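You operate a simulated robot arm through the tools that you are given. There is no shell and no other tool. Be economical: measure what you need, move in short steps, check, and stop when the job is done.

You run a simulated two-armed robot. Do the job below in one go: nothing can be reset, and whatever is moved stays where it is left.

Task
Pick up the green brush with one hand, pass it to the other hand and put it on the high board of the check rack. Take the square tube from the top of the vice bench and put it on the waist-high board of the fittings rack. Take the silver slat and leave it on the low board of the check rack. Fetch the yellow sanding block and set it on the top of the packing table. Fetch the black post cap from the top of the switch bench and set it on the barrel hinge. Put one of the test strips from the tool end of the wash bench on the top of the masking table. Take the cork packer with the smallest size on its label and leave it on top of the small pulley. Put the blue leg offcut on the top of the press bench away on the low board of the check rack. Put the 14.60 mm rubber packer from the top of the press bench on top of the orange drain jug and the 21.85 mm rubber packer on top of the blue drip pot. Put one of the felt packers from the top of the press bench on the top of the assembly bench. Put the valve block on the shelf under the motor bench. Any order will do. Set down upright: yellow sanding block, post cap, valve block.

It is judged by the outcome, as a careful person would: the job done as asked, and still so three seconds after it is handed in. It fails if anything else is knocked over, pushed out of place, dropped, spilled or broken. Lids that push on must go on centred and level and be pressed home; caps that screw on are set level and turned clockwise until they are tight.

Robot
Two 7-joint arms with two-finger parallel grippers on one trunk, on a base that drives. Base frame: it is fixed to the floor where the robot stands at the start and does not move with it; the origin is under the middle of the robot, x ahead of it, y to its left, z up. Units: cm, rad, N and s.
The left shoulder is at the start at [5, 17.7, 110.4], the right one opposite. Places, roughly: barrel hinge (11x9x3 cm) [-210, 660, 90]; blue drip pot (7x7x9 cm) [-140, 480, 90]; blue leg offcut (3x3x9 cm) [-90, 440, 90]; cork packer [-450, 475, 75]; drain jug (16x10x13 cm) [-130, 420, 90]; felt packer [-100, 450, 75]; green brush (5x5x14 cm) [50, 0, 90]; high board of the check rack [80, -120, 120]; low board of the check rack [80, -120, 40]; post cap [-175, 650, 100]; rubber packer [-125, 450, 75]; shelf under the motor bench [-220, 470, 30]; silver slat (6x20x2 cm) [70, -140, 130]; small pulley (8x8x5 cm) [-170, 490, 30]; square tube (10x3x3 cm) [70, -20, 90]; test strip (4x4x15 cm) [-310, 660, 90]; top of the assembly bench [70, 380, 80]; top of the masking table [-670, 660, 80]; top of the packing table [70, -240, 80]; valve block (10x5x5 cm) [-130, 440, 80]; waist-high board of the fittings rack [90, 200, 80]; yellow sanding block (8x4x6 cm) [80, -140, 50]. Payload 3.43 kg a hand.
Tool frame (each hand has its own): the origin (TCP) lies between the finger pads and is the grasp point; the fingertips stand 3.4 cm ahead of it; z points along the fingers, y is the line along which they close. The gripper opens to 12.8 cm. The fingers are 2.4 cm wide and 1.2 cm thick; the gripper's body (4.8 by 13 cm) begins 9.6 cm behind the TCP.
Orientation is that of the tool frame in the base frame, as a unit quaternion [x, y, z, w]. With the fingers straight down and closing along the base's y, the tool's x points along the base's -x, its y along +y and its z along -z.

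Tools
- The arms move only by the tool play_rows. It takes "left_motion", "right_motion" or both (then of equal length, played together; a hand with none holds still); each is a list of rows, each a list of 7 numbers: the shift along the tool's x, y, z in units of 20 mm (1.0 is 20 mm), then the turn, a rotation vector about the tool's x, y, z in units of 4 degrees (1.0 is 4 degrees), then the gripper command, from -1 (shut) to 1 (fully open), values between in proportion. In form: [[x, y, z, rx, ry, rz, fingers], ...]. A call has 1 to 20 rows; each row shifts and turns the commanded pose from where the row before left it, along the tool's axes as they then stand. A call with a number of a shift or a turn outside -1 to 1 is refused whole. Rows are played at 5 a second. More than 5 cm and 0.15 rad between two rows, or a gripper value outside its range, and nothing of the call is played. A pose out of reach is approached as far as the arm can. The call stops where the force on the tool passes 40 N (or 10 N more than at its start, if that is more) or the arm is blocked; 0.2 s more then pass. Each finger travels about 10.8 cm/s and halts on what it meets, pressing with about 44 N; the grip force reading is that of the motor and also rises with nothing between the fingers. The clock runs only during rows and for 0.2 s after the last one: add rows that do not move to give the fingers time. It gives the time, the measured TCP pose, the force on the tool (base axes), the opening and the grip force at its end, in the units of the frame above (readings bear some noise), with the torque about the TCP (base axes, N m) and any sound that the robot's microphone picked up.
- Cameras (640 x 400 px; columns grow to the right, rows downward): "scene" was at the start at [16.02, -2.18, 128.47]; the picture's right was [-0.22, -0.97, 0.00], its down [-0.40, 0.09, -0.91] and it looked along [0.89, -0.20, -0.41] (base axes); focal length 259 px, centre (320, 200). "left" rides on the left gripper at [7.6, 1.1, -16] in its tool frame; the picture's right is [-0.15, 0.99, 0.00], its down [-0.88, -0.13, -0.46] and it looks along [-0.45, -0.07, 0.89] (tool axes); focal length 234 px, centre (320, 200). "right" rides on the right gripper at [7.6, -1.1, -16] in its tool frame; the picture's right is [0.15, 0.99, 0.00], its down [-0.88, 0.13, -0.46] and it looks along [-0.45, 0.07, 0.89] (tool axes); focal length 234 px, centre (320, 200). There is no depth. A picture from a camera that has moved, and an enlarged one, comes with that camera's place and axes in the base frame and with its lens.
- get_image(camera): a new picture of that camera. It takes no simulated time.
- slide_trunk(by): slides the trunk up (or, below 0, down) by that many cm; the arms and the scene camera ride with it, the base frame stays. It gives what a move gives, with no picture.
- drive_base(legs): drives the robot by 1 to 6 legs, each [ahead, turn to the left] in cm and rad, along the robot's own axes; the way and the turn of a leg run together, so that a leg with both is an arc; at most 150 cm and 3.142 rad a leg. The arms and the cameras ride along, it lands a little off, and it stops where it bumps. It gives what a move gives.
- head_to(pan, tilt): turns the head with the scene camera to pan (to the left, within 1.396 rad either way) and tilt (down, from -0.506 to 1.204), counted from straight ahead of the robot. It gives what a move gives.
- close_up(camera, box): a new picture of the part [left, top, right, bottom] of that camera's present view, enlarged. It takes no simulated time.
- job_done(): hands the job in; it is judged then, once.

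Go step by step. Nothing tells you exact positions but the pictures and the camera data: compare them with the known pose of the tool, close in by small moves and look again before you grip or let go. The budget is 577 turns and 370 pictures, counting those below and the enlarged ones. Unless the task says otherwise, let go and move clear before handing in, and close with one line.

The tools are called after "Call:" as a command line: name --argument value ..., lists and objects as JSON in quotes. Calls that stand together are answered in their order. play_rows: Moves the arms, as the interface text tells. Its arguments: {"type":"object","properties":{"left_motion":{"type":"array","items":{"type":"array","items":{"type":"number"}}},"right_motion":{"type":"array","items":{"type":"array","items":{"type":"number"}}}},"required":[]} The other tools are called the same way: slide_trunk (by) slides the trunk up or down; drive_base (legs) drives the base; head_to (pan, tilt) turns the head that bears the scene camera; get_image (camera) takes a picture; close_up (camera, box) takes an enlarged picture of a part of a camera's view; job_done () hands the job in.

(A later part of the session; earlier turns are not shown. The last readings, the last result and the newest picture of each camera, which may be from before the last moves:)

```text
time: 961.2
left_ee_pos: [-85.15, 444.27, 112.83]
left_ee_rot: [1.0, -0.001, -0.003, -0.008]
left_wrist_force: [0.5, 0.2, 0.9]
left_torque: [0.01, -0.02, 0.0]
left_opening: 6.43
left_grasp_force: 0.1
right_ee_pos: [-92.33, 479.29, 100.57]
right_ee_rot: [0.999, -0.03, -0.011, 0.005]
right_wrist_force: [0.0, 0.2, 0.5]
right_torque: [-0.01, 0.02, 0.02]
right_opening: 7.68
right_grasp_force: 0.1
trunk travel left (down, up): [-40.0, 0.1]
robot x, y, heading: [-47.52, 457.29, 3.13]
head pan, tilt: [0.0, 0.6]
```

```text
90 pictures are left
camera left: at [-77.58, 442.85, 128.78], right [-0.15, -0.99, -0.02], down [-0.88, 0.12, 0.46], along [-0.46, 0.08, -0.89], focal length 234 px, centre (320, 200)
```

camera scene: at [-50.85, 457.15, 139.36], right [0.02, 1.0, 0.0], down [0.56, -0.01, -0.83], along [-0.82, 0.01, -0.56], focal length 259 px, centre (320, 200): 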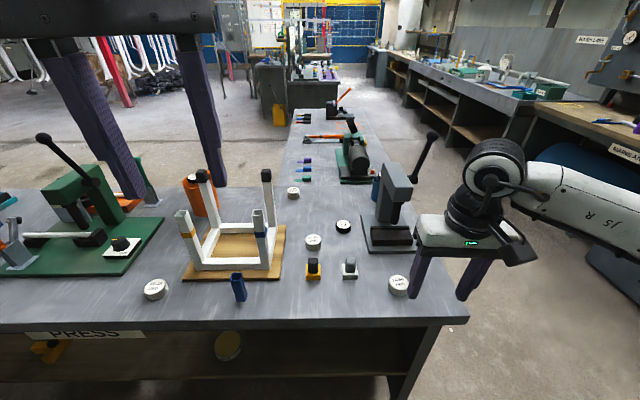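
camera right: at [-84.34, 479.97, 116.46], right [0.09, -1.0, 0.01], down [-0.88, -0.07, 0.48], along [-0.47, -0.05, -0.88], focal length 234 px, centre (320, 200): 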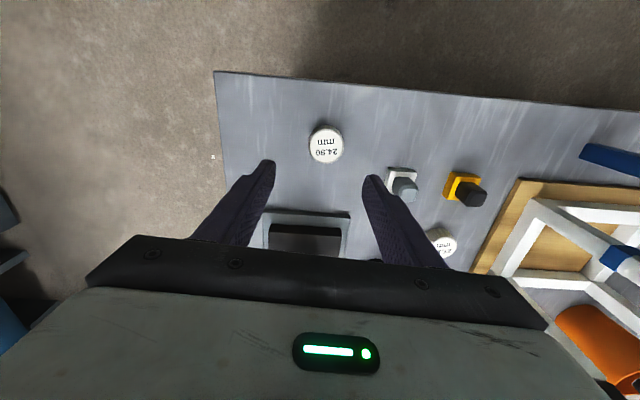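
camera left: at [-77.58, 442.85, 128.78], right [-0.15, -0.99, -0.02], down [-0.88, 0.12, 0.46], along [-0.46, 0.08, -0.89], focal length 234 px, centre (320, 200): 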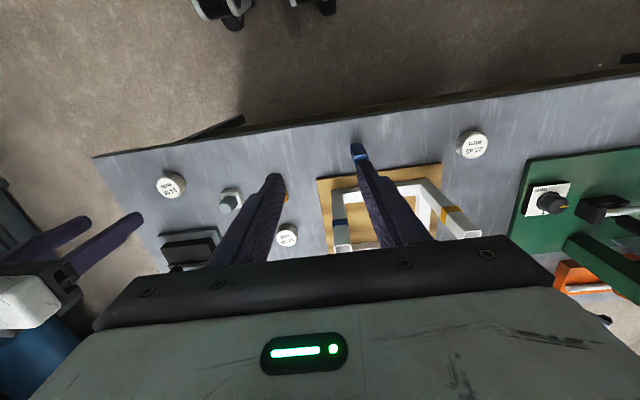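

Call:
play_rows --left_motion '[[-0.6, 0.8, 0.5, 0, 0, 0, 0], [-0.6, 0.8, 0.5, 0, 0, 0, 0], [-0.6, 0.8, 0.5, 0, 0, 0, 0], [0, 0.3, 0.5, 0, 0, 0, 0], [0, 0, 0.5, 0, 0, 0, 0], [0, 0, 0.5, 0, 0, 0, 0]]' --right_motion '[[-0.1, 0.33, 1, 0, 0, 0, 0.2], [-0.1, 0.33, 1, 0, 0, 0, 0.2], [0, 0, 1, 0, 0, 0, 0.2], [0, 0, 1, 0, 0, 0, 0.2], [0, 0, 1, 0, 0, 0, 0.2], [0, 0, 1, 0, 0, 0, 0.2]]'

Call:
get_image --camera "right"

Call:
get_image --camera "left"

```text
time: 962.6
left_ee_pos: [-88.73, 439.27, 106.96]
left_ee_rot: [1.0, 0.0, -0.003, -0.008]
left_wrist_force: [0.5, 0.0, -0.2]
left_torque: [0.04, 0.0, 0.0]
left_opening: 6.41
left_grasp_force: 0.0
right_ee_pos: [-93.15, 477.79, 88.63]
right_ee_rot: [0.999, -0.03, -0.011, 0.005]
right_wrist_force: [0.2, -0.2, 0.2]
right_torque: [-0.01, 0.0, -0.02]
right_opening: 7.69
right_grasp_force: 0.1
trunk travel left (down, up): [-40.0, 0.1]
robot x, y, heading: [-47.59, 457.09, 3.129]
head pan, tilt: [0.0, 0.6]
```

```text
89 pictures are left
camera right: at [-85.09, 478.6, 104.36], right [0.09, -1.0, 0.01], down [-0.88, -0.07, 0.48], along [-0.47, -0.05, -0.88], focal length 234 px, centre (320, 200)
```

right: 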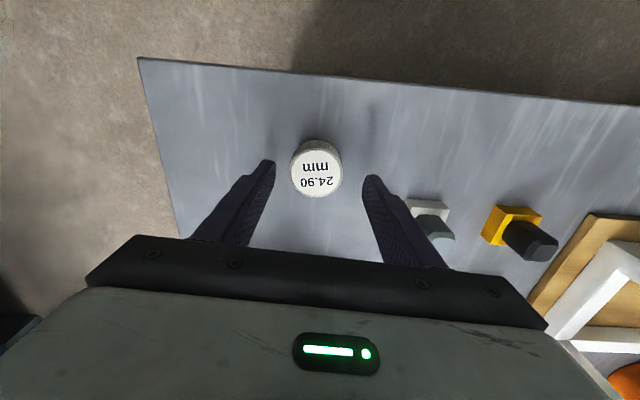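

```text
88 pictures are left
camera left: at [-81.17, 437.77, 122.77], right [-0.15, -0.99, -0.02], down [-0.88, 0.12, 0.46], along [-0.46, 0.08, -0.89], focal length 234 px, centre (320, 200)
```

left: 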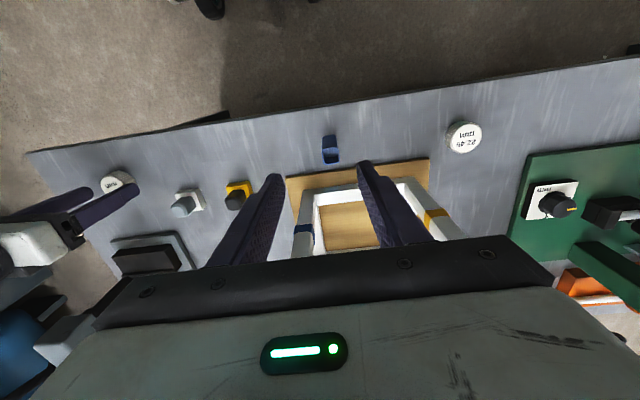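

Call:
play_rows --left_motion '[[-0.55, 0.28, 0, 0, 0, 0, 0], [-0.55, 0.28, 0, 0, 0, 0, 0], [0, 0, 1, 0, 0, 0, 0], [0, 0, 1, 0, 0, 0, 0], [0, 0, 1, 0, 0, 0, 0], [0, 0, 1, 0, 0, 0, 0], [0, 0, 1, 0, 0, 0, 0], [0, 0, 1, 0, 0, 0, 0], [0, 0, 0, 0, 0, 0, 0]]' --right_motion '[[0, 0, 0.7, 0, 0, 0, 0.1], [0, 0, 0.6, 0, 0, 0, 0.1], [0, 0, 0, 0, 0, 0, -0.1], [0, 0, 0, 0, 0, 0, -0.4], [0, 0, 0, 0, 0, 0, -1], [0, 0, 0, 0, 0, 0, -1], [0, 0, -0.4, 0, 0, 0, -1], [0, 0, -1, 0, 0, 0, -1], [0, 0, -1, 0, 0, 0, -1]]'

Call:
get_image --camera "right"

Call:
get_image --camera "left"

```text
time: 964.6
left_ee_pos: [-90.94, 438.05, 94.82]
left_ee_rot: [1.0, 0.0, -0.004, -0.009]
left_wrist_force: [-0.2, -0.5, -0.1]
left_torque: [0.02, 0.02, 0.02]
left_opening: 6.39
left_grasp_force: 0.1
right_ee_pos: [-93.22, 478.05, 90.84]
right_ee_rot: [0.999, -0.029, -0.011, 0.004]
right_wrist_force: [0.5, 0.6, -0.6]
right_torque: [0.0, -0.02, -0.01]
right_opening: 4.74
right_grasp_force: 43.8
trunk travel left (down, up): [-40.0, 0.1]
robot x, y, heading: [-47.62, 457.25, 3.127]
head pan, tilt: [0.0, 0.6]
```

```text
87 pictures are left
camera right: at [-85.14, 478.69, 106.67], right [0.09, -1.0, 0.01], down [-0.88, -0.07, 0.48], along [-0.47, -0.05, -0.88], focal length 234 px, centre (320, 200)
```

right: 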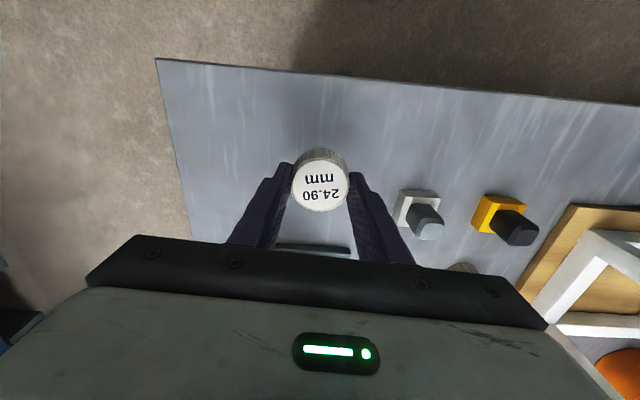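

```text
86 pictures are left
camera left: at [-83.31, 436.71, 110.64], right [-0.15, -0.99, -0.02], down [-0.88, 0.12, 0.46], along [-0.46, 0.08, -0.89], focal length 234 px, centre (320, 200)
```

left: 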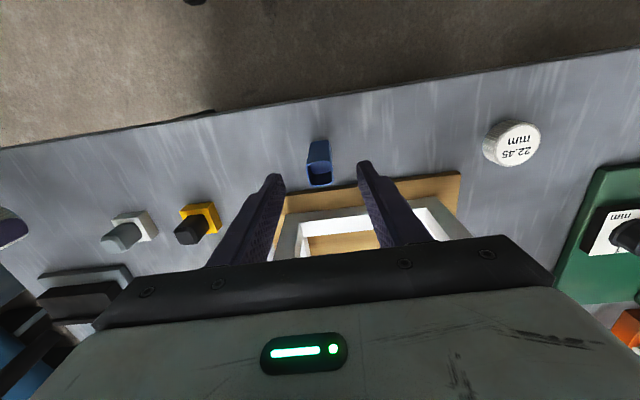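

Call:
play_rows --left_motion '[[0, 0, 1, 0, 0, 0, 0], [0, 0, 1, 0, 0, 0, 0], [0, 0, 1, 0, 0, 0, 0], [0, 0, 0.4, 0, 0, 0, 0], [0, 0, 0, 0, 0, 0, -0.3], [0, 0, 0, 0, 0, 0, -0.6], [0, 0, 0, 0, 0, 0, -1], [0, 0, 0, 0, 0, 0, -1], [0, 0, -0.5, 0, 0, 0, -1], [0, 0, -1, 0, 0, 0, -1], [0, 0, -1, 0, 0, 0, -1], [0, 0, -1, 0, 0, 0, -1], [0, 0, -1, 0, 0, 0, -1], [0, 0, -1, 0, 0, 0, -1]]' --right_motion '[[0, 0, -1, 0, 0, 0, -1], [0, 0, -1, 0, 0, 0, -1], [0, 0, -1, 0, 0, 0, -1], [0, 0, -1, 0, 0, 0, -1], [0, 0, 0, 0, 0, 0, -1], [0, 0, 0, 0, 0, 0, -1], [0, 0, 0, 0, 0, 0, -1], [0, 0, 0, 0, 0, 0, -1], [0, 0, 0, 0, 0, 0, -1], [0, 0, 0, 0, 0, 0, -1], [0, 0, 0, 0, 0, 0, -1], [0, 0, 0, 0, 0, 0, -1], [0, 0, 0, 0, 0, 0, -1], [0, 0, 0, 0, 0, 0, -1]]'

Call:
get_image --camera "left"

```text
time: 967.6
left_ee_pos: [-91.16, 437.89, 99.18]
left_ee_rot: [1.0, 0.0, -0.003, -0.008]
left_wrist_force: [0.4, -0.3, -0.8]
left_torque: [-0.01, 0.0, 0.01]
left_opening: 2.61
left_grasp_force: 43.8
right_ee_pos: [-92.97, 478.01, 99.04]
right_ee_rot: [0.999, -0.03, -0.01, 0.005]
right_wrist_force: [-0.5, 0.1, 0.3]
right_torque: [0.01, -0.01, -0.02]
right_opening: 4.77
right_grasp_force: 43.9
trunk travel left (down, up): [-40.0, 0.1]
robot x, y, heading: [-47.26, 457.46, 3.134]
head pan, tilt: [0.0, 0.6]
```

```text
85 pictures are left
camera left: at [-83.41, 436.57, 115.0], right [-0.15, -0.99, -0.02], down [-0.88, 0.12, 0.46], along [-0.46, 0.08, -0.89], focal length 234 px, centre (320, 200)
```

left: 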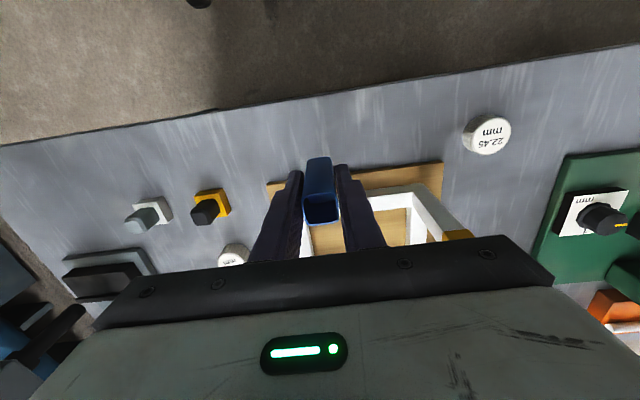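

Both items are held. I drive to the assembly bench with the felt packer.

Call:
drive_base --legs '[[-25, 0], [0, 1.58], [60, 0], [0, 1.571]]'

Call:
get_image --camera "scene"

```text
time: 980.1
left_ee_pos: [20.28, 417.39, 99.12]
left_ee_rot: [-0.006, 1.0, -0.009, 0.002]
left_wrist_force: [-0.2, 0.2, 0.1]
left_torque: [0.02, -0.02, 0.02]
left_opening: 2.6
left_grasp_force: 44.1
right_ee_pos: [22.51, 377.31, 98.97]
right_ee_rot: [0.026, 1.0, 0.004, 0.01]
right_wrist_force: [-1.0, -0.3, -0.5]
right_torque: [-0.01, 0.02, 0.01]
right_opening: 4.7
right_grasp_force: 44.0
trunk travel left (down, up): [-40.0, 0.1]
robot x, y, heading: [-23.22, 397.27, -0.004]
head pan, tilt: [0.0, 0.6]
```

```text
84 pictures are left
camera scene: at [-7.24, 397.53, 139.36], right [0.0, -1.0, 0.0], down [-0.56, 0.0, -0.83], along [0.83, 0.0, -0.56], focal length 259 px, centre (320, 200)
```

scene: 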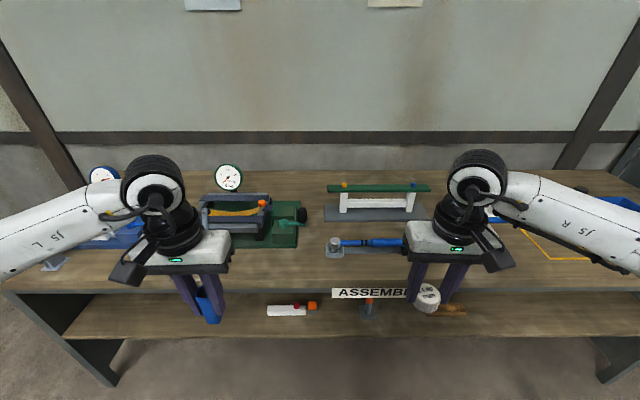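

Call:
drive_base --legs '[[20, 0]]'

Call:
get_image --camera "right"

```text
time: 981.7
left_ee_pos: [39.9, 417.26, 99.02]
left_ee_rot: [-0.005, 1.0, -0.009, 0.003]
left_wrist_force: [-0.2, 0.2, -0.9]
left_torque: [-0.01, 0.02, -0.02]
left_opening: 2.58
left_grasp_force: 44.4
right_ee_pos: [42.15, 377.34, 98.97]
right_ee_rot: [0.025, 1.0, 0.005, 0.009]
right_wrist_force: [0.1, -0.1, -0.5]
right_torque: [0.02, 0.02, -0.01]
right_opening: 4.74
right_grasp_force: 43.3
trunk travel left (down, up): [-40.0, 0.1]
robot x, y, heading: [-3.66, 397.71, -0.006]
head pan, tilt: [0.0, 0.6]
```

```text
83 pictures are left
camera right: at [34.32, 376.42, 114.75], right [-0.1, 1.0, 0.01], down [0.88, 0.08, 0.47], along [0.47, 0.05, -0.88], focal length 234 px, centre (320, 200)
```

right: 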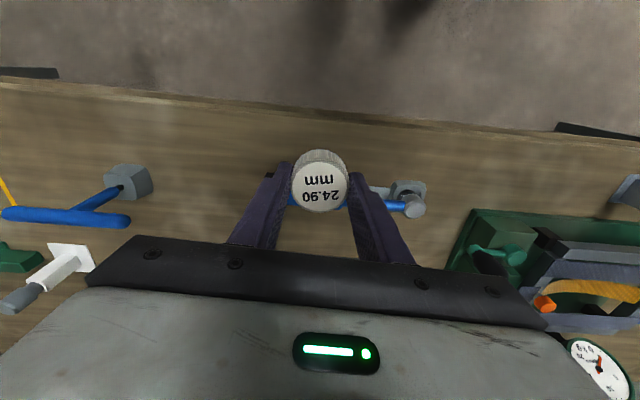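

Call:
play_rows --right_motion '[[0, -1, 0, 0, 0, 0, -1], [0, -1, 0, 0, 0, 0, -1], [0, -1, 0, 0, 0, 0, -1], [0, -1, 0, 0, 0, 0, -1], [0, -1, 0, 0, 0, 0, -1], [0, -1, 0, 0, 0, 0, -1], [0, 0, 0.8, 0, 0, 0, -1], [0, 0, 0.8, 0, 0, 0, -1]]'

Call:
get_image --camera "right"

```text
time: 983.5
left_ee_pos: [39.82, 417.29, 99.13]
left_ee_rot: [-0.005, 1.0, -0.009, 0.002]
left_wrist_force: [0.3, -0.2, -0.4]
left_torque: [0.0, -0.01, -0.01]
left_opening: 2.61
left_grasp_force: 44.0
right_ee_pos: [41.31, 365.33, 95.58]
right_ee_rot: [0.024, 1.0, 0.006, 0.011]
right_wrist_force: [-0.4, 0.2, -0.3]
right_torque: [0.0, -0.02, 0.0]
right_opening: 4.71
right_grasp_force: 43.9
trunk travel left (down, up): [-40.0, 0.1]
robot x, y, heading: [-3.7, 397.23, -0.002]
head pan, tilt: [0.0, 0.6]
```

```text
82 pictures are left
camera right: at [33.55, 364.41, 111.38], right [-0.1, 1.0, 0.01], down [0.88, 0.08, 0.47], along [0.47, 0.05, -0.88], focal length 234 px, centre (320, 200)
```

right: 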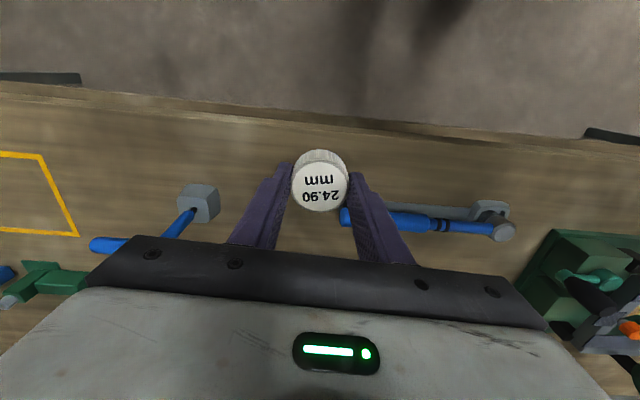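

Call:
play_rows --right_motion '[[-1, -0.8, 0, 0, 0, 0, -1], [-1, -0.8, 0.5, 0, 0, 0, -1], [0, 0, 0.5, 0, 0, 0, -1], [0, 0, 0.5, 0, 0, 0, -1]]'

Call:
play_rows --right_motion '[[0, 0, 0.3, 0, 0, 0, -1], [0, 0, 0.3, 0, 0, 0, -1]]'

Call:
play_rows --right_motion '[[0, 0, 0.25, 0, 0, 0, -1], [0, 0, 0.25, 0, 0, 0, -1]]'

```text
time: 984.5
left_ee_pos: [39.89, 417.28, 99.21]
left_ee_rot: [-0.005, 1.0, -0.008, 0.003]
left_wrist_force: [0.4, -0.2, -0.9]
left_torque: [-0.01, 0.05, 0.0]
left_opening: 2.6
left_grasp_force: 44.1
right_ee_pos: [45.55, 361.89, 92.64]
right_ee_rot: [0.025, 1.0, 0.005, 0.011]
right_wrist_force: [-0.3, 0.9, 0.3]
right_torque: [0.0, 0.01, 0.01]
right_opening: 4.75
right_grasp_force: 44.3
trunk travel left (down, up): [-40.0, 0.1]
robot x, y, heading: [-3.36, 397.89, -0.004]
head pan, tilt: [0.0, 0.6]
```

```text
time: 985.1
left_ee_pos: [39.85, 417.43, 99.12]
left_ee_rot: [-0.006, 1.0, -0.009, 0.003]
left_wrist_force: [0.0, -0.5, -0.2]
left_torque: [0.02, -0.02, -0.02]
left_opening: 2.6
left_grasp_force: 43.9
right_ee_pos: [45.46, 362.04, 91.41]
right_ee_rot: [0.024, 1.0, 0.004, 0.01]
right_wrist_force: [-0.1, -0.7, -0.7]
right_torque: [0.0, 0.0, -0.01]
right_opening: 4.75
right_grasp_force: 43.9
trunk travel left (down, up): [-40.0, 0.1]
robot x, y, heading: [-3.7, 397.57, 0.0]
head pan, tilt: [0.0, 0.6]
```

```text
time: 985.7
left_ee_pos: [39.88, 417.24, 99.2]
left_ee_rot: [-0.005, 1.0, -0.01, 0.002]
left_wrist_force: [0.0, 0.6, -0.9]
left_torque: [0.0, 0.05, 0.01]
left_opening: 2.58
left_grasp_force: 44.0
right_ee_pos: [45.51, 361.95, 90.48]
right_ee_rot: [0.024, 1.0, 0.004, 0.01]
right_wrist_force: [0.0, -0.3, -0.1]
right_torque: [0.0, 0.0, 0.0]
right_opening: 4.71
right_grasp_force: 43.2
trunk travel left (down, up): [-40.0, 0.1]
robot x, y, heading: [-3.66, 397.4, -0.004]
head pan, tilt: [0.0, 0.6]
```

Call:
play_rows --right_motion '[[0, 0, 0.25, 0, 0, 0, -1], [0, 0, 0.25, 0, 0, 0, -1]]'

Call:
play_rows --right_motion '[[0, 0, 0.2, 0, 0, 0, -1], [0, 0, 0.2, 0, 0, 0, -1]]'

Call:
play_rows --right_motion '[[0, 0, 0.2, 0, 0, 0, -1], [0, 0, 0.2, 0, 0, 0, -1]]'

```text
time: 986.3
left_ee_pos: [39.8, 417.39, 99.11]
left_ee_rot: [-0.005, 1.0, -0.009, 0.002]
left_wrist_force: [-0.5, -0.1, -1.6]
left_torque: [-0.04, 0.0, -0.02]
left_opening: 2.63
left_grasp_force: 44.4
right_ee_pos: [45.54, 362.04, 89.54]
right_ee_rot: [0.024, 1.0, 0.006, 0.011]
right_wrist_force: [-0.3, -0.4, 0.5]
right_torque: [0.0, 0.02, 0.0]
right_opening: 4.76
right_grasp_force: 43.4
trunk travel left (down, up): [-40.0, 0.1]
robot x, y, heading: [-3.73, 397.7, -0.002]
head pan, tilt: [0.0, 0.6]
```

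```text
time: 986.9
left_ee_pos: [39.85, 417.3, 99.07]
left_ee_rot: [-0.005, 1.0, -0.008, 0.003]
left_wrist_force: [0.3, 0.0, 0.1]
left_torque: [0.01, -0.02, -0.01]
left_opening: 2.59
left_grasp_force: 44.1
right_ee_pos: [45.63, 361.99, 88.75]
right_ee_rot: [0.024, 1.0, 0.004, 0.009]
right_wrist_force: [0.1, 0.1, -0.2]
right_torque: [0.0, -0.03, -0.01]
right_opening: 4.71
right_grasp_force: 43.6
trunk travel left (down, up): [-40.0, 0.1]
robot x, y, heading: [-3.46, 397.53, -0.004]
head pan, tilt: [0.0, 0.6]
```

```text
time: 987.5
left_ee_pos: [39.77, 417.26, 99.2]
left_ee_rot: [-0.006, 1.0, -0.009, 0.003]
left_wrist_force: [0.5, -0.5, -1.6]
left_torque: [0.02, 0.01, 0.01]
left_opening: 2.59
left_grasp_force: 43.9
right_ee_pos: [45.71, 362.12, 87.82]
right_ee_rot: [0.025, 1.0, 0.005, 0.01]
right_wrist_force: [-0.1, 1.1, -1.7]
right_torque: [0.01, -0.02, 0.01]
right_opening: 4.71
right_grasp_force: 44.3
trunk travel left (down, up): [-40.0, 0.1]
robot x, y, heading: [-3.46, 397.61, -0.004]
head pan, tilt: [0.0, 0.6]
```

Call:
play_rows --right_motion '[[0, 0, 0.2, 0, 0, 0, -1], [0, 0, 0.2, 0, 0, 0, -1]]'

Call:
play_rows --right_motion '[[0, 0, 0.2, 0, 0, 0, -1], [0, 0, 0.2, 0, 0, 0, -1]]'

Call:
play_rows --right_motion '[[0, 0, 0.2, 0, 0, 0, -1], [0, 0, 0.2, 0, 0, 0, -1]]'

```text
time: 988.1
left_ee_pos: [39.81, 417.43, 99.19]
left_ee_rot: [-0.005, 1.0, -0.009, 0.002]
left_wrist_force: [-0.4, 0.5, -0.2]
left_torque: [-0.01, 0.01, -0.03]
left_opening: 2.59
left_grasp_force: 43.9
right_ee_pos: [45.59, 362.16, 87.17]
right_ee_rot: [0.025, 1.0, 0.004, 0.011]
right_wrist_force: [1.0, 0.4, -1.1]
right_torque: [0.04, 0.0, 0.02]
right_opening: 4.72
right_grasp_force: 44.1
trunk travel left (down, up): [-40.0, 0.1]
robot x, y, heading: [-3.69, 397.39, -0.004]
head pan, tilt: [0.0, 0.6]
```

```text
time: 988.7
left_ee_pos: [39.83, 417.39, 99.19]
left_ee_rot: [-0.005, 1.0, -0.008, 0.003]
left_wrist_force: [-0.5, 0.7, -0.5]
left_torque: [-0.01, 0.01, -0.01]
left_opening: 2.6
left_grasp_force: 44.2
right_ee_pos: [45.59, 362.17, 86.39]
right_ee_rot: [0.025, 1.0, 0.004, 0.011]
right_wrist_force: [-1.2, -0.2, -0.1]
right_torque: [-0.01, 0.01, 0.01]
right_opening: 4.74
right_grasp_force: 44.0
trunk travel left (down, up): [-40.0, 0.1]
robot x, y, heading: [-3.75, 397.28, -0.002]
head pan, tilt: [0.0, 0.6]
```

```text
time: 989.3
left_ee_pos: [39.89, 417.44, 99.08]
left_ee_rot: [-0.005, 1.0, -0.009, 0.002]
left_wrist_force: [0.5, 0.5, -1.0]
left_torque: [0.0, 0.02, -0.01]
left_opening: 2.58
left_grasp_force: 43.8
right_ee_pos: [45.62, 362.0, 85.58]
right_ee_rot: [0.024, 1.0, 0.005, 0.01]
right_wrist_force: [0.0, 0.2, -0.4]
right_torque: [-0.01, -0.01, 0.01]
right_opening: 4.73
right_grasp_force: 43.4
trunk travel left (down, up): [-40.0, 0.1]
robot x, y, heading: [-3.35, 397.51, -0.004]
head pan, tilt: [0.0, 0.6]
```

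Call:
play_rows --right_motion '[[0, 0, 0.2, 0, 0, 0, -1], [0, 0, 0.2, 0, 0, 0, -1]]'

Call:
play_rows --right_motion '[[0, 0, 0.2, 0, 0, 0, -1], [0, 0, 0.2, 0, 0, 0, -1]]'

Call:
get_image --camera "right"

```text
time: 989.9
left_ee_pos: [39.75, 417.27, 99.11]
left_ee_rot: [-0.005, 1.0, -0.009, 0.002]
left_wrist_force: [0.0, -0.1, -0.5]
left_torque: [0.0, 0.0, 0.01]
left_opening: 2.61
left_grasp_force: 44.1
right_ee_pos: [45.79, 362.09, 84.74]
right_ee_rot: [0.024, 1.0, 0.003, 0.011]
right_wrist_force: [0.5, 0.2, 0.1]
right_torque: [-0.03, -0.04, 0.02]
right_opening: 4.72
right_grasp_force: 44.2
trunk travel left (down, up): [-40.0, 0.1]
robot x, y, heading: [-3.52, 397.85, -0.001]
head pan, tilt: [0.0, 0.6]
```

```text
time: 990.5
left_ee_pos: [39.78, 417.35, 99.19]
left_ee_rot: [-0.005, 1.0, -0.009, 0.004]
left_wrist_force: [0.2, -0.8, -0.8]
left_torque: [0.02, 0.0, 0.02]
left_opening: 2.59
left_grasp_force: 44.5
right_ee_pos: [45.69, 362.17, 83.89]
right_ee_rot: [0.024, 1.0, 0.005, 0.01]
right_wrist_force: [-0.1, 0.2, 2.0]
right_torque: [-0.02, 0.04, -0.03]
right_opening: 4.77
right_grasp_force: 43.9
trunk travel left (down, up): [-40.0, 0.1]
robot x, y, heading: [-3.62, 397.85, 0.001]
head pan, tilt: [0.0, 0.6]
```

```text
81 pictures are left
camera right: at [37.81, 361.2, 99.8], right [-0.1, 1.0, 0.01], down [0.88, 0.08, 0.48], along [0.47, 0.05, -0.88], focal length 234 px, centre (320, 200)
```

right: 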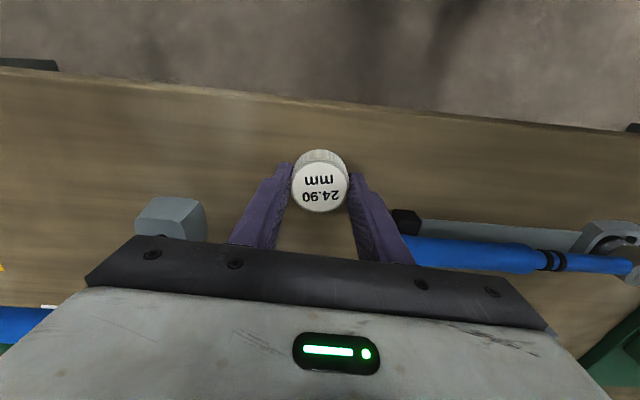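

Call:
play_rows --right_motion '[[0, 0, 0, 0, 0, 0, -0.2], [0, 0, 0, 0, 0, 0, -0.1], [0, 0, 0, 0, 0, 0, 0], [0, 0, 0, 0, 0, 0, 0], [0, 0, -0.5, 0, 0, 0, 0], [0, 0, -1, 0, 0, 0, 0], [0, 0, -1, 0, 0, 0, 0], [0, 0, -1, 0, 0, 0, 0], [0, 0, -1, 0, 0, 0, 0], [0, 0, -1, 0, 0, 0, 0]]'

Call:
get_image --camera "right"

```text
time: 992.7
left_ee_pos: [39.76, 417.31, 99.11]
left_ee_rot: [-0.006, 1.0, -0.009, 0.003]
left_wrist_force: [0.1, -0.7, -0.9]
left_torque: [-0.03, 0.01, 0.0]
left_opening: 2.64
left_grasp_force: 44.4
right_ee_pos: [45.59, 362.03, 94.87]
right_ee_rot: [0.024, 1.0, 0.004, 0.01]
right_wrist_force: [-0.4, 0.2, 0.1]
right_torque: [0.05, -0.04, -0.01]
right_opening: 6.41
right_grasp_force: 0.0
trunk travel left (down, up): [-40.0, 0.1]
robot x, y, heading: [-3.71, 397.45, -0.002]
head pan, tilt: [0.0, 0.6]
```

```text
80 pictures are left
camera right: at [37.54, 361.05, 110.79], right [-0.1, 1.0, 0.01], down [0.88, 0.08, 0.48], along [0.47, 0.05, -0.88], focal length 234 px, centre (320, 200)
```

right: 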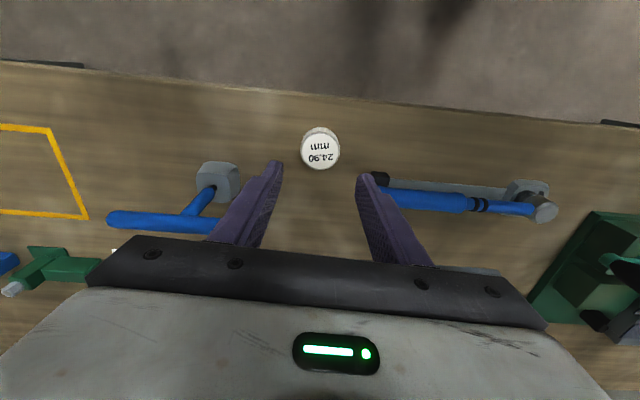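

The felt packer is on the assembly bench. Last item: the blue offcut to the check rack's low board; I drive back there.

Call:
drive_base --legs '[[-36, 0], [0, -1.571], [130, 0], [130, 0], [130, 0]]'

Call:
drive_base --legs '[[100, 0]]'

```text
time: 1017.5
left_ee_pos: [-32.1, -42.16, 99.13]
left_ee_rot: [0.717, 0.697, -0.008, -0.004]
left_wrist_force: [-0.4, -0.3, -1.4]
left_torque: [-0.02, -0.02, 0.0]
left_opening: 2.62
left_grasp_force: 44.1
right_ee_pos: [-87.72, -45.73, 94.93]
right_ee_rot: [0.736, 0.677, -0.005, 0.011]
right_wrist_force: [-0.1, -0.4, -0.1]
right_torque: [-0.02, -0.02, -0.04]
right_opening: 6.42
right_grasp_force: 0.0
trunk travel left (down, up): [-40.0, 0.1]
robot x, y, heading: [-50.01, 1.77, -1.611]
head pan, tilt: [0.0, 0.6]
```

```text
time: 1020.0
left_ee_pos: [-33.6, -77.25, 99.14]
left_ee_rot: [0.717, 0.697, -0.008, -0.004]
left_wrist_force: [0.1, 0.1, -0.9]
left_torque: [-0.02, 0.01, 0.01]
left_opening: 2.6
left_grasp_force: 44.2
right_ee_pos: [-89.11, -79.44, 94.99]
right_ee_rot: [0.74, 0.673, 0.009, -0.004]
right_wrist_force: [0.3, 0.4, 0.5]
right_torque: [-0.04, 0.02, -0.01]
right_opening: 6.4
right_grasp_force: 0.0
trunk travel left (down, up): [-40.0, 0.1]
robot x, y, heading: [-51.74, -32.81, -1.618]
head pan, tilt: [0.0, 0.6]
stopped in leg 1: the force on the tool passed its limit (the readings are from after the stop); the commanded pose is now the measured one
```

Call:
get_image --camera "scene"

Call:
get_image --camera "right"

```text
79 pictures are left
camera scene: at [-52.35, -48.9, 139.34], right [-1.0, 0.04, 0.0], down [0.02, 0.56, -0.83], along [-0.04, -0.82, -0.56], focal length 259 px, centre (320, 200)
```

scene: 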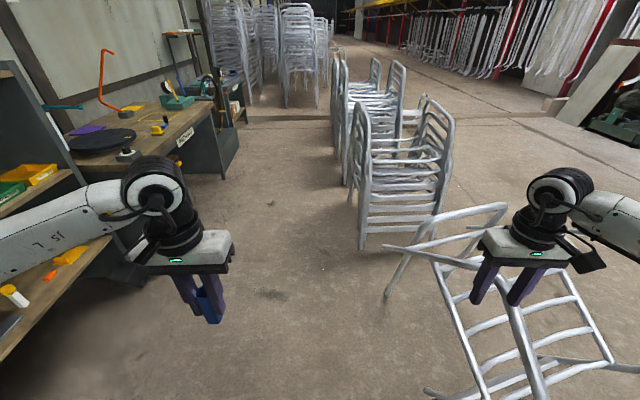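

```text
78 pictures are left
camera right: at [-89.69, -72.1, 111.03], right [1.0, 0.05, 0.01], down [0.04, -0.9, 0.44], along [0.03, -0.44, -0.9], focal length 234 px, centre (320, 200)
```

right: 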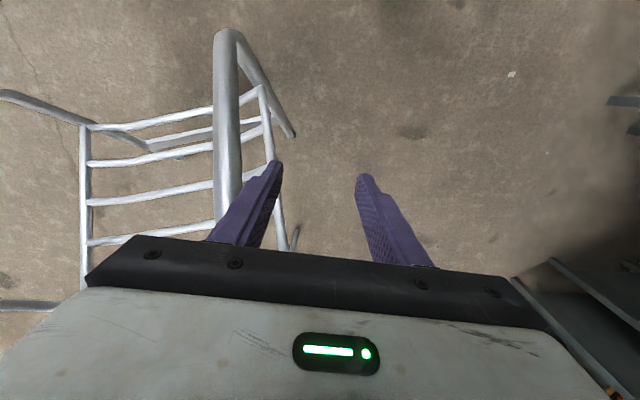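

The right finger touched the standing tube of the chair frame; the frame looks unchanged. I back off, bring the right hand in, and steer clear of it.

Call:
drive_base --legs '[[-14, 0]]'

Call:
play_rows --right_motion '[[0, 1, 0, 0, 0, 0, 0], [0, 1, 0, 0, 0, 0, 0], [0, 1, 0, 0, 0, 0, 0], [0, 1, 0, 0, 0, 0, 0], [0, 1, -0.5, 0, 0, 0, 0], [0, 1, -0.5, 0, 0, 0, 0], [0, 1, -0.5, 0, 0, 0, 0], [0, 1, -0.5, 0, 0, 0, 0]]'

Call:
drive_base --legs '[[0, 0.3], [60, 0], [0, -0.1], [58, 0], [0, 1.418]]'

Call:
get_image --camera "scene"

```text
time: 1021.3
left_ee_pos: [-33.23, -63.25, 99.16]
left_ee_rot: [0.717, 0.697, -0.007, -0.003]
left_wrist_force: [0.2, 0.2, -0.8]
left_torque: [-0.04, -0.02, 0.04]
left_opening: 2.62
left_grasp_force: 44.0
right_ee_pos: [-88.6, -65.49, 94.98]
right_ee_rot: [0.739, 0.673, 0.009, -0.005]
right_wrist_force: [0.8, 0.2, -0.6]
right_torque: [-0.04, 0.0, 0.01]
right_opening: 6.42
right_grasp_force: 0.1
trunk travel left (down, up): [-40.0, 0.1]
robot x, y, heading: [-51.39, -18.86, -1.614]
head pan, tilt: [0.0, 0.6]
```

```text
time: 1023.1
left_ee_pos: [-33.09, -63.24, 99.13]
left_ee_rot: [0.717, 0.697, -0.009, -0.004]
left_wrist_force: [0.4, -0.2, -1.1]
left_torque: [0.04, 0.03, -0.01]
left_opening: 2.6
left_grasp_force: 43.4
right_ee_pos: [-72.73, -67.3, 99.04]
right_ee_rot: [0.74, 0.673, 0.009, -0.006]
right_wrist_force: [0.4, -0.6, 0.0]
right_torque: [0.01, 0.02, -0.02]
right_opening: 6.38
right_grasp_force: 0.1
trunk travel left (down, up): [-40.0, 0.1]
robot x, y, heading: [-50.82, -19.25, -1.616]
head pan, tilt: [0.0, 0.6]
```

```text
time: 1034.5
left_ee_pos: [15.07, -114.24, 99.14]
left_ee_rot: [-0.023, 1.0, -0.009, 0.003]
left_wrist_force: [-0.1, 0.1, -1.5]
left_torque: [0.01, 0.0, 0.02]
left_opening: 2.57
left_grasp_force: 43.7
right_ee_pos: [22.02, -153.34, 99.04]
right_ee_rot: [0.01, 1.0, 0.003, -0.011]
right_wrist_force: [0.8, -0.3, -0.7]
right_torque: [-0.05, 0.03, -0.02]
right_opening: 6.39
right_grasp_force: 0.1
trunk travel left (down, up): [-40.0, 0.1]
robot x, y, heading: [-27.4, -135.29, 0.035]
head pan, tilt: [0.0, 0.6]
```

```text
77 pictures are left
camera scene: at [-11.64, -134.98, 139.36], right [0.03, -1.0, 0.0], down [-0.56, -0.02, -0.83], along [0.82, 0.02, -0.56], focal length 259 px, centre (320, 200)
```

scene: 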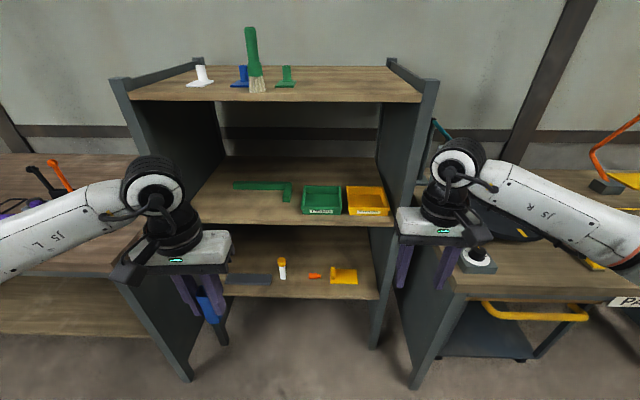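

Call:
drive_base --legs '[[0, -0.035]]'

Call:
slide_trunk --by -39.5

Call:
play_rows --left_motion '[[-1, -0.35, 0.05, 0, -1, 0, -1], [-1, -0.35, 0.12, 0, -1, 0, -1], [-0.97, -0.35, 0.2, 0, -1, 0, -1], [-0.96, -0.35, 0.27, 0, -1, 0, -1], [-0.94, -0.35, 0.34, 0, -1, 0, -1], [-0.91, -0.35, 0.41, 0, -1, 0, -1], [-0.88, -0.35, 0.47, 0, -1, 0, -1], [-0.85, -0.35, 0.53, 0, -1, 0, -1], [-0.8, -0.35, 0.59, 0, -1, 0, -1], [-0.76, -0.3, 0.64, 0, -1, 0, -1], [0, 0, 0, 0, -1, 0, -1]]'

Call:
get_image --camera "scene"

```text
time: 1035.2
left_ee_pos: [15.86, -115.76, 98.96]
left_ee_rot: [-0.005, 1.0, -0.008, 0.003]
left_wrist_force: [-0.4, -0.8, -0.9]
left_torque: [0.01, 0.0, 0.02]
left_opening: 2.63
left_grasp_force: 44.1
right_ee_pos: [21.38, -155.24, 99.05]
right_ee_rot: [0.027, 1.0, 0.003, -0.01]
right_wrist_force: [-0.6, -0.1, -0.5]
right_torque: [0.05, -0.02, 0.0]
right_opening: 6.38
right_grasp_force: 0.2
trunk travel left (down, up): [-40.0, 0.1]
robot x, y, heading: [-27.39, -135.36, -0.008]
head pan, tilt: [0.0, 0.6]
```

```text
time: 1039.0
left_ee_pos: [15.83, -115.69, 59.6]
left_ee_rot: [-0.005, 1.0, -0.008, 0.003]
left_wrist_force: [0.1, 0.6, -1.2]
left_torque: [-0.02, 0.01, 0.0]
left_opening: 2.58
left_grasp_force: 44.2
right_ee_pos: [21.46, -155.13, 59.52]
right_ee_rot: [0.027, 1.0, 0.003, -0.01]
right_wrist_force: [0.4, 0.7, -0.1]
right_torque: [-0.01, -0.03, 0.01]
right_opening: 6.4
right_grasp_force: 0.1
trunk travel left (down, up): [-0.5, 39.6]
robot x, y, heading: [-27.63, -135.33, -0.008]
head pan, tilt: [0.0, 0.6]
```

```text
time: 1041.4
left_ee_pos: [35.88, -122.41, 58.59]
left_ee_rot: [-0.008, 0.926, -0.006, 0.378]
left_wrist_force: [0.3, 1.0, -0.3]
left_torque: [0.0, 0.04, 0.04]
left_opening: 2.59
left_grasp_force: 44.0
right_ee_pos: [21.53, -154.97, 59.47]
right_ee_rot: [0.026, 1.0, 0.003, -0.011]
right_wrist_force: [0.2, 0.6, 0.5]
right_torque: [0.05, -0.02, 0.01]
right_opening: 6.39
right_grasp_force: 0.0
trunk travel left (down, up): [-0.5, 39.6]
robot x, y, heading: [-27.38, -135.17, -0.003]
head pan, tilt: [0.0, 0.6]
```

```text
76 pictures are left
camera scene: at [-11.64, -135.54, 99.86], right [0.0, -1.0, 0.0], down [-0.56, 0.0, -0.83], along [0.82, 0.0, -0.57], focal length 259 px, centre (320, 200)
```

scene: 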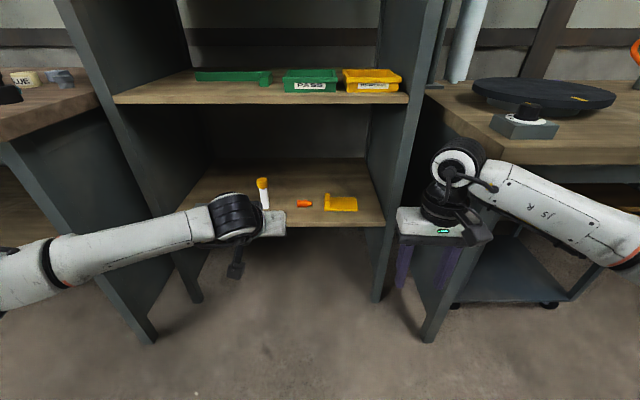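

Call:
play_rows --left_motion '[[0, 0, 0, 0, -1, 0, -1], [0, 0, 0, 0, -1, 0, -1], [0, 0, 0, 0, -1, 0, -1], [0, 0, 0, 0, -1, 0, -1], [0, 0, 0, 0, -1, 0, -1], [0, 0, 0, 0, -1, 0, -1], [0, 0, 0, 0, -1, 0, -1], [0, 0, 0, 0, -1, 0, -1], [0, 0, 0, 0, -1, 0, -1], [0, 0, 0, 0, -1, 0, -1], [0, 0, 0, 0, -0.7, 0, -1], [0, 0, 0, 0, 0, 0, -1], [0, 0, 0, 0, 0, 0, -1], [0, 0, 0, 0, 0, 0, -1], [0, 0, 0, 0, 0, 0, -1], [0, 0, 0, 0, 0, 0, -1], [0, 0, 0, 0, 0, 0, -1], [0, 0, 0, 0, 0, 0, -1]]' --right_motion '[[0.6, 0, -1, 0, 0, 0, 0], [0.6, 0, -1, 0, 0, 0, 0], [0.6, 0, -1, 0, 0, 0, 0], [0.6, 0, -1, 0, 0, 0, 0], [0.6, 0, -1, 0, 0, 0, 0], [0.6, 0, -1, 0, 0, 0, 0], [0, 0, -1, 0, 0, 0, 0], [0, 0, -1, 0, 0, 0, 0], [0, 0, -1, 0, 0, 0, 0], [0, 0, -1, 0, 0, 0, 0], [0, 0, -1, 0, 0, 0, 0], [0, 0, -1, 0, 0, 0, 0], [0, 0, -1, 0, 0, 0, 0], [0, 0, -1, 0, 0, 0, 0], [0, 0, -1, 0, 0, 0, 0], [0, 0, -1, 0, 0, 0, 0], [0, 0, -1, 0, 0, 0, 0], [0, 0, -1, 0, 0, 0, 0]]'

Call:
get_image --camera "left"

Call:
get_image --camera "scene"

```text
time: 1045.2
left_ee_pos: [34.81, -130.81, 62.22]
left_ee_rot: [-0.012, 0.75, -0.006, 0.662]
left_wrist_force: [-0.1, -0.2, -0.9]
left_torque: [0.02, 0.01, 0.02]
left_opening: 2.61
left_grasp_force: 43.9
left hand out of reach, approached as far as the arm can: row 5, 6, 7, 8, 9, 10, 11
right_ee_pos: [14.87, -154.87, 95.86]
right_ee_rot: [0.027, 1.0, 0.003, -0.011]
right_wrist_force: [-0.6, -0.9, -0.2]
right_torque: [0.02, 0.01, -0.01]
right_opening: 6.41
right_grasp_force: 0.0
trunk travel left (down, up): [-0.5, 39.6]
robot x, y, heading: [-27.69, -135.34, -0.003]
head pan, tilt: [0.0, 0.6]
```

```text
75 pictures are left
camera left: at [17.96, -130.02, 56.55], right [0.01, 0.99, 0.12], down [-0.34, -0.11, 0.93], along [0.94, -0.05, 0.34], focal length 234 px, centre (320, 200)
```

left: 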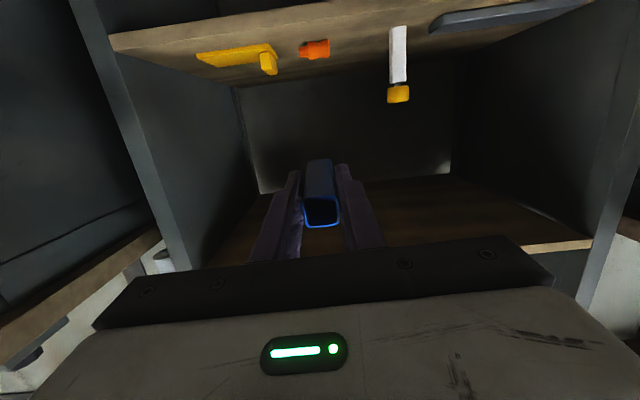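

```text
74 pictures are left
camera scene: at [-11.64, -135.54, 99.86], right [0.0, -1.0, 0.0], down [-0.56, 0.0, -0.83], along [0.83, 0.0, -0.56], focal length 259 px, centre (320, 200)
```

scene: 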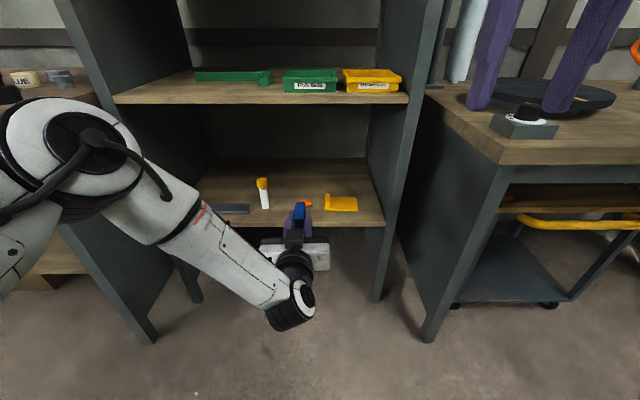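

Call:
drive_base --legs '[[0, 0.5], [15, 0], [0, -0.5]]'

Call:
get_image --camera "scene"

Call:
get_image --camera "left"

```text
time: 1049.4
left_ee_pos: [47.69, -122.6, 62.19]
left_ee_rot: [-0.018, 0.749, 0.0, 0.663]
left_wrist_force: [-0.4, 0.2, -0.4]
left_torque: [0.03, 0.06, 0.0]
left_opening: 2.59
left_grasp_force: 44.6
right_ee_pos: [28.35, -147.1, 95.63]
right_ee_rot: [0.018, 1.0, 0.002, -0.01]
right_wrist_force: [0.0, 0.1, -0.4]
right_torque: [-0.02, 0.06, 0.0]
right_opening: 6.4
right_grasp_force: 0.0
trunk travel left (down, up): [-0.5, 39.6]
robot x, y, heading: [-14.41, -128.46, 0.015]
head pan, tilt: [0.0, 0.6]
```

```text
73 pictures are left
camera scene: at [1.44, -128.17, 99.86], right [0.01, -1.0, 0.0], down [-0.56, -0.01, -0.83], along [0.82, 0.01, -0.56], focal length 259 px, centre (320, 200)
```

scene: 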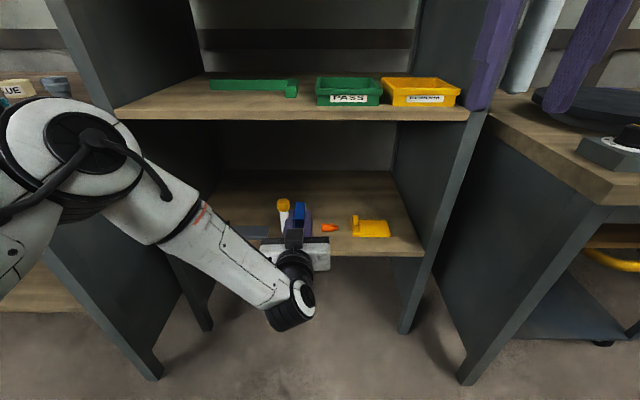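

```text
72 pictures are left
camera left: at [30.93, -122.1, 56.55], right [-0.01, 0.99, 0.12], down [-0.34, -0.12, 0.93], along [0.94, -0.03, 0.34], focal length 234 px, centre (320, 200)
```

left: 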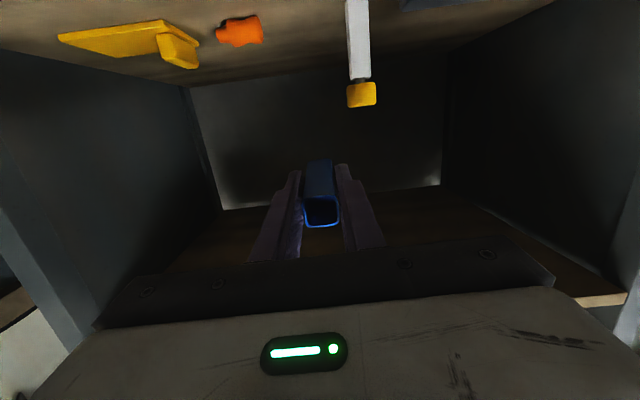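

Call:
play_rows --left_motion '[[0.9, 0, -0.1, 0, 0, 0, -1], [0.9, 0, -0.1, 0, 0, 0, -1], [0.9, 0, -0.1, 0, 0, 0, -1], [0.9, 0, -0.1, 0, 0, 0, -1], [0.9, 0, -0.1, 0, 0, 0, -1], [0.8, 0, -0.1, 0, 0, 0, -1]]'

Call:
get_image --camera "scene"

Call:
get_image --camera "left"

```text
time: 1050.8
left_ee_pos: [44.46, -127.01, 55.04]
left_ee_rot: [-0.021, 0.75, 0.003, 0.661]
left_wrist_force: [-0.9, -0.2, -0.5]
left_torque: [0.03, 0.04, 0.01]
left_opening: 2.6
left_grasp_force: 44.2
left hand out of reach, approached as far as the arm can: row 1, 2, 3, 4, 5, 6
right_ee_pos: [28.32, -147.1, 95.82]
right_ee_rot: [0.018, 1.0, 0.002, -0.009]
right_wrist_force: [0.7, -0.4, 0.0]
right_torque: [-0.01, -0.02, 0.01]
right_opening: 6.41
right_grasp_force: 0.0
trunk travel left (down, up): [-0.5, 39.6]
robot x, y, heading: [-14.47, -128.24, 0.016]
head pan, tilt: [0.0, 0.6]
```

```text
71 pictures are left
camera scene: at [1.45, -128.17, 99.86], right [0.01, -1.0, 0.0], down [-0.56, -0.01, -0.83], along [0.82, 0.01, -0.56], focal length 259 px, centre (320, 200)
```

scene: 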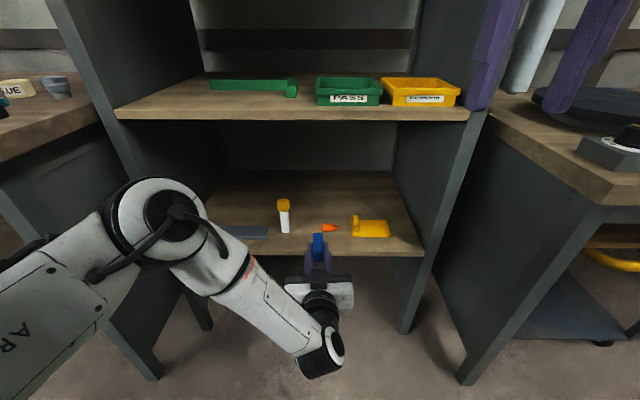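

```text
70 pictures are left
camera left: at [27.61, -126.58, 49.51], right [-0.02, 0.99, 0.12], down [-0.34, -0.12, 0.93], along [0.94, -0.03, 0.34], focal length 234 px, centre (320, 200)
```

left: 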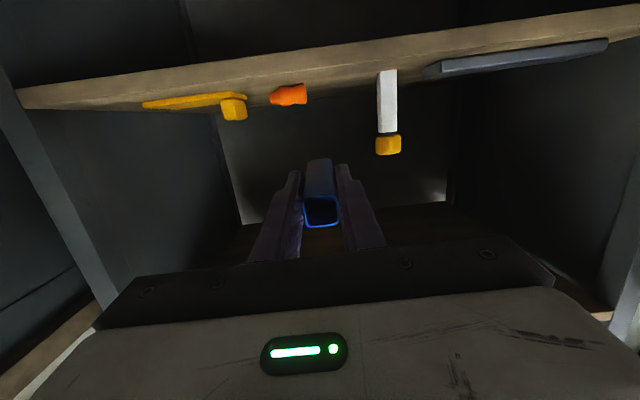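

Call:
play_rows --left_motion '[[0, 0, 0, 0, 1, 0, -1], [0, 0, 0, 0, 1, 0, -1], [0, 0, 0, 0, 1, 0, -1], [0, 0, 0, 0, 1, 0, -1], [0, 0, 0, 0, 1, 0, -1], [0, 0, 0, 0, 0.3, 0, -1], [0, 0.9, 0, 0, 0, 0, -1], [0, 0.9, 0, 0, 0, 0, -1]]'

Call:
get_image --camera "scene"

```text
time: 1052.6
left_ee_pos: [44.3, -123.37, 54.92]
left_ee_rot: [-0.017, 0.858, -0.004, 0.513]
left_wrist_force: [0.1, -1.0, -0.4]
left_torque: [-0.02, 0.03, -0.03]
left_opening: 2.61
left_grasp_force: 44.1
right_ee_pos: [28.16, -146.96, 95.69]
right_ee_rot: [0.017, 1.0, 0.003, -0.011]
right_wrist_force: [-0.6, -0.4, -0.5]
right_torque: [-0.02, -0.03, -0.02]
right_opening: 6.4
right_grasp_force: 0.1
trunk travel left (down, up): [-0.5, 39.6]
robot x, y, heading: [-14.34, -128.06, 0.014]
head pan, tilt: [0.0, 0.6]
```

```text
69 pictures are left
camera scene: at [1.44, -128.17, 99.86], right [0.01, -1.0, 0.0], down [-0.56, -0.01, -0.83], along [0.82, 0.01, -0.56], focal length 259 px, centre (320, 200)
```

scene: 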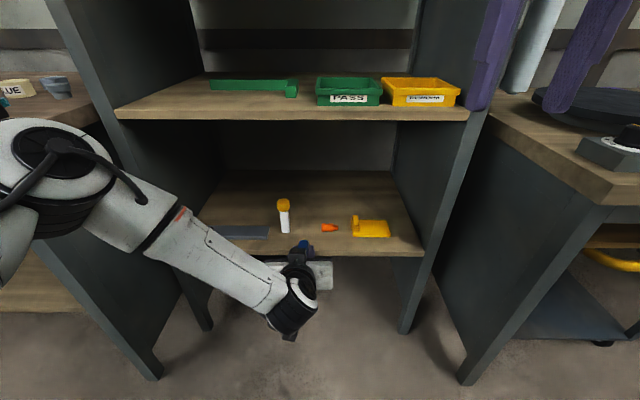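

Call:
play_rows --left_motion '[[-0.47, 0, 0.88, 0, 0, 0, -1], [-0.47, 0, 0.88, 0, 0, 0, -1], [-0.47, 0, 0.88, 0, 0, 0, -1], [-0.47, 0, 0.88, 0, 0, 0, -1], [-0.47, 0, 0.88, 0, 0, 0, -1], [-0.47, 0, 0.88, 0, 0, 0, -1], [-0.47, 0, 0.88, 0, 0, 0, -1]]'

Call:
get_image --camera "scene"

Call:
get_image --camera "left"

```text
time: 1054.2
left_ee_pos: [58.35, -122.89, 54.99]
left_ee_rot: [-0.018, 0.858, -0.003, 0.513]
left_wrist_force: [0.2, -0.8, -1.6]
left_torque: [0.02, 0.03, -0.02]
left_opening: 2.6
left_grasp_force: 43.8
right_ee_pos: [28.26, -147.06, 95.73]
right_ee_rot: [0.018, 1.0, 0.003, -0.01]
right_wrist_force: [-0.6, -1.7, 0.0]
right_torque: [0.0, 0.0, -0.01]
right_opening: 6.4
right_grasp_force: 0.1
trunk travel left (down, up): [-0.5, 39.6]
robot x, y, heading: [-14.37, -128.21, 0.015]
head pan, tilt: [0.0, 0.6]
```

```text
68 pictures are left
camera scene: at [1.44, -128.17, 99.86], right [0.01, -1.0, 0.0], down [-0.56, -0.01, -0.83], along [0.82, 0.01, -0.57], focal length 259 px, centre (320, 200)
```

scene: 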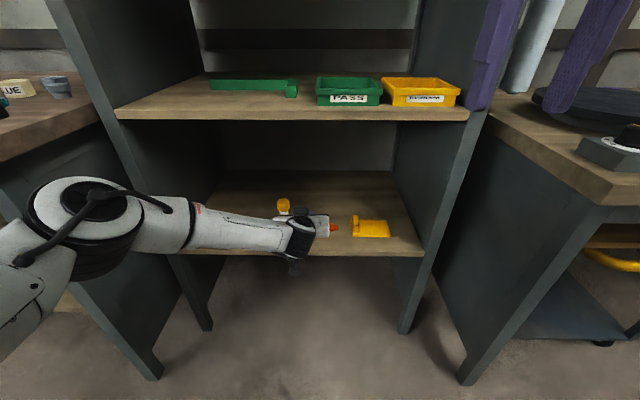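

```text
67 pictures are left
camera left: at [40.57, -122.17, 55.76], right [0.04, 0.99, 0.1], down [0.02, -0.11, 0.99], along [1.0, -0.04, -0.02], focal length 234 px, centre (320, 200)
```

left: 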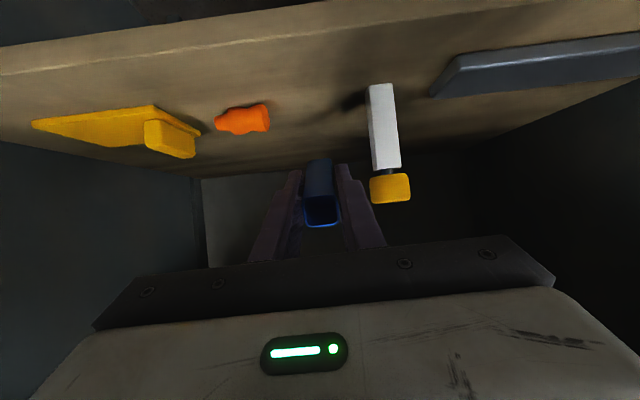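

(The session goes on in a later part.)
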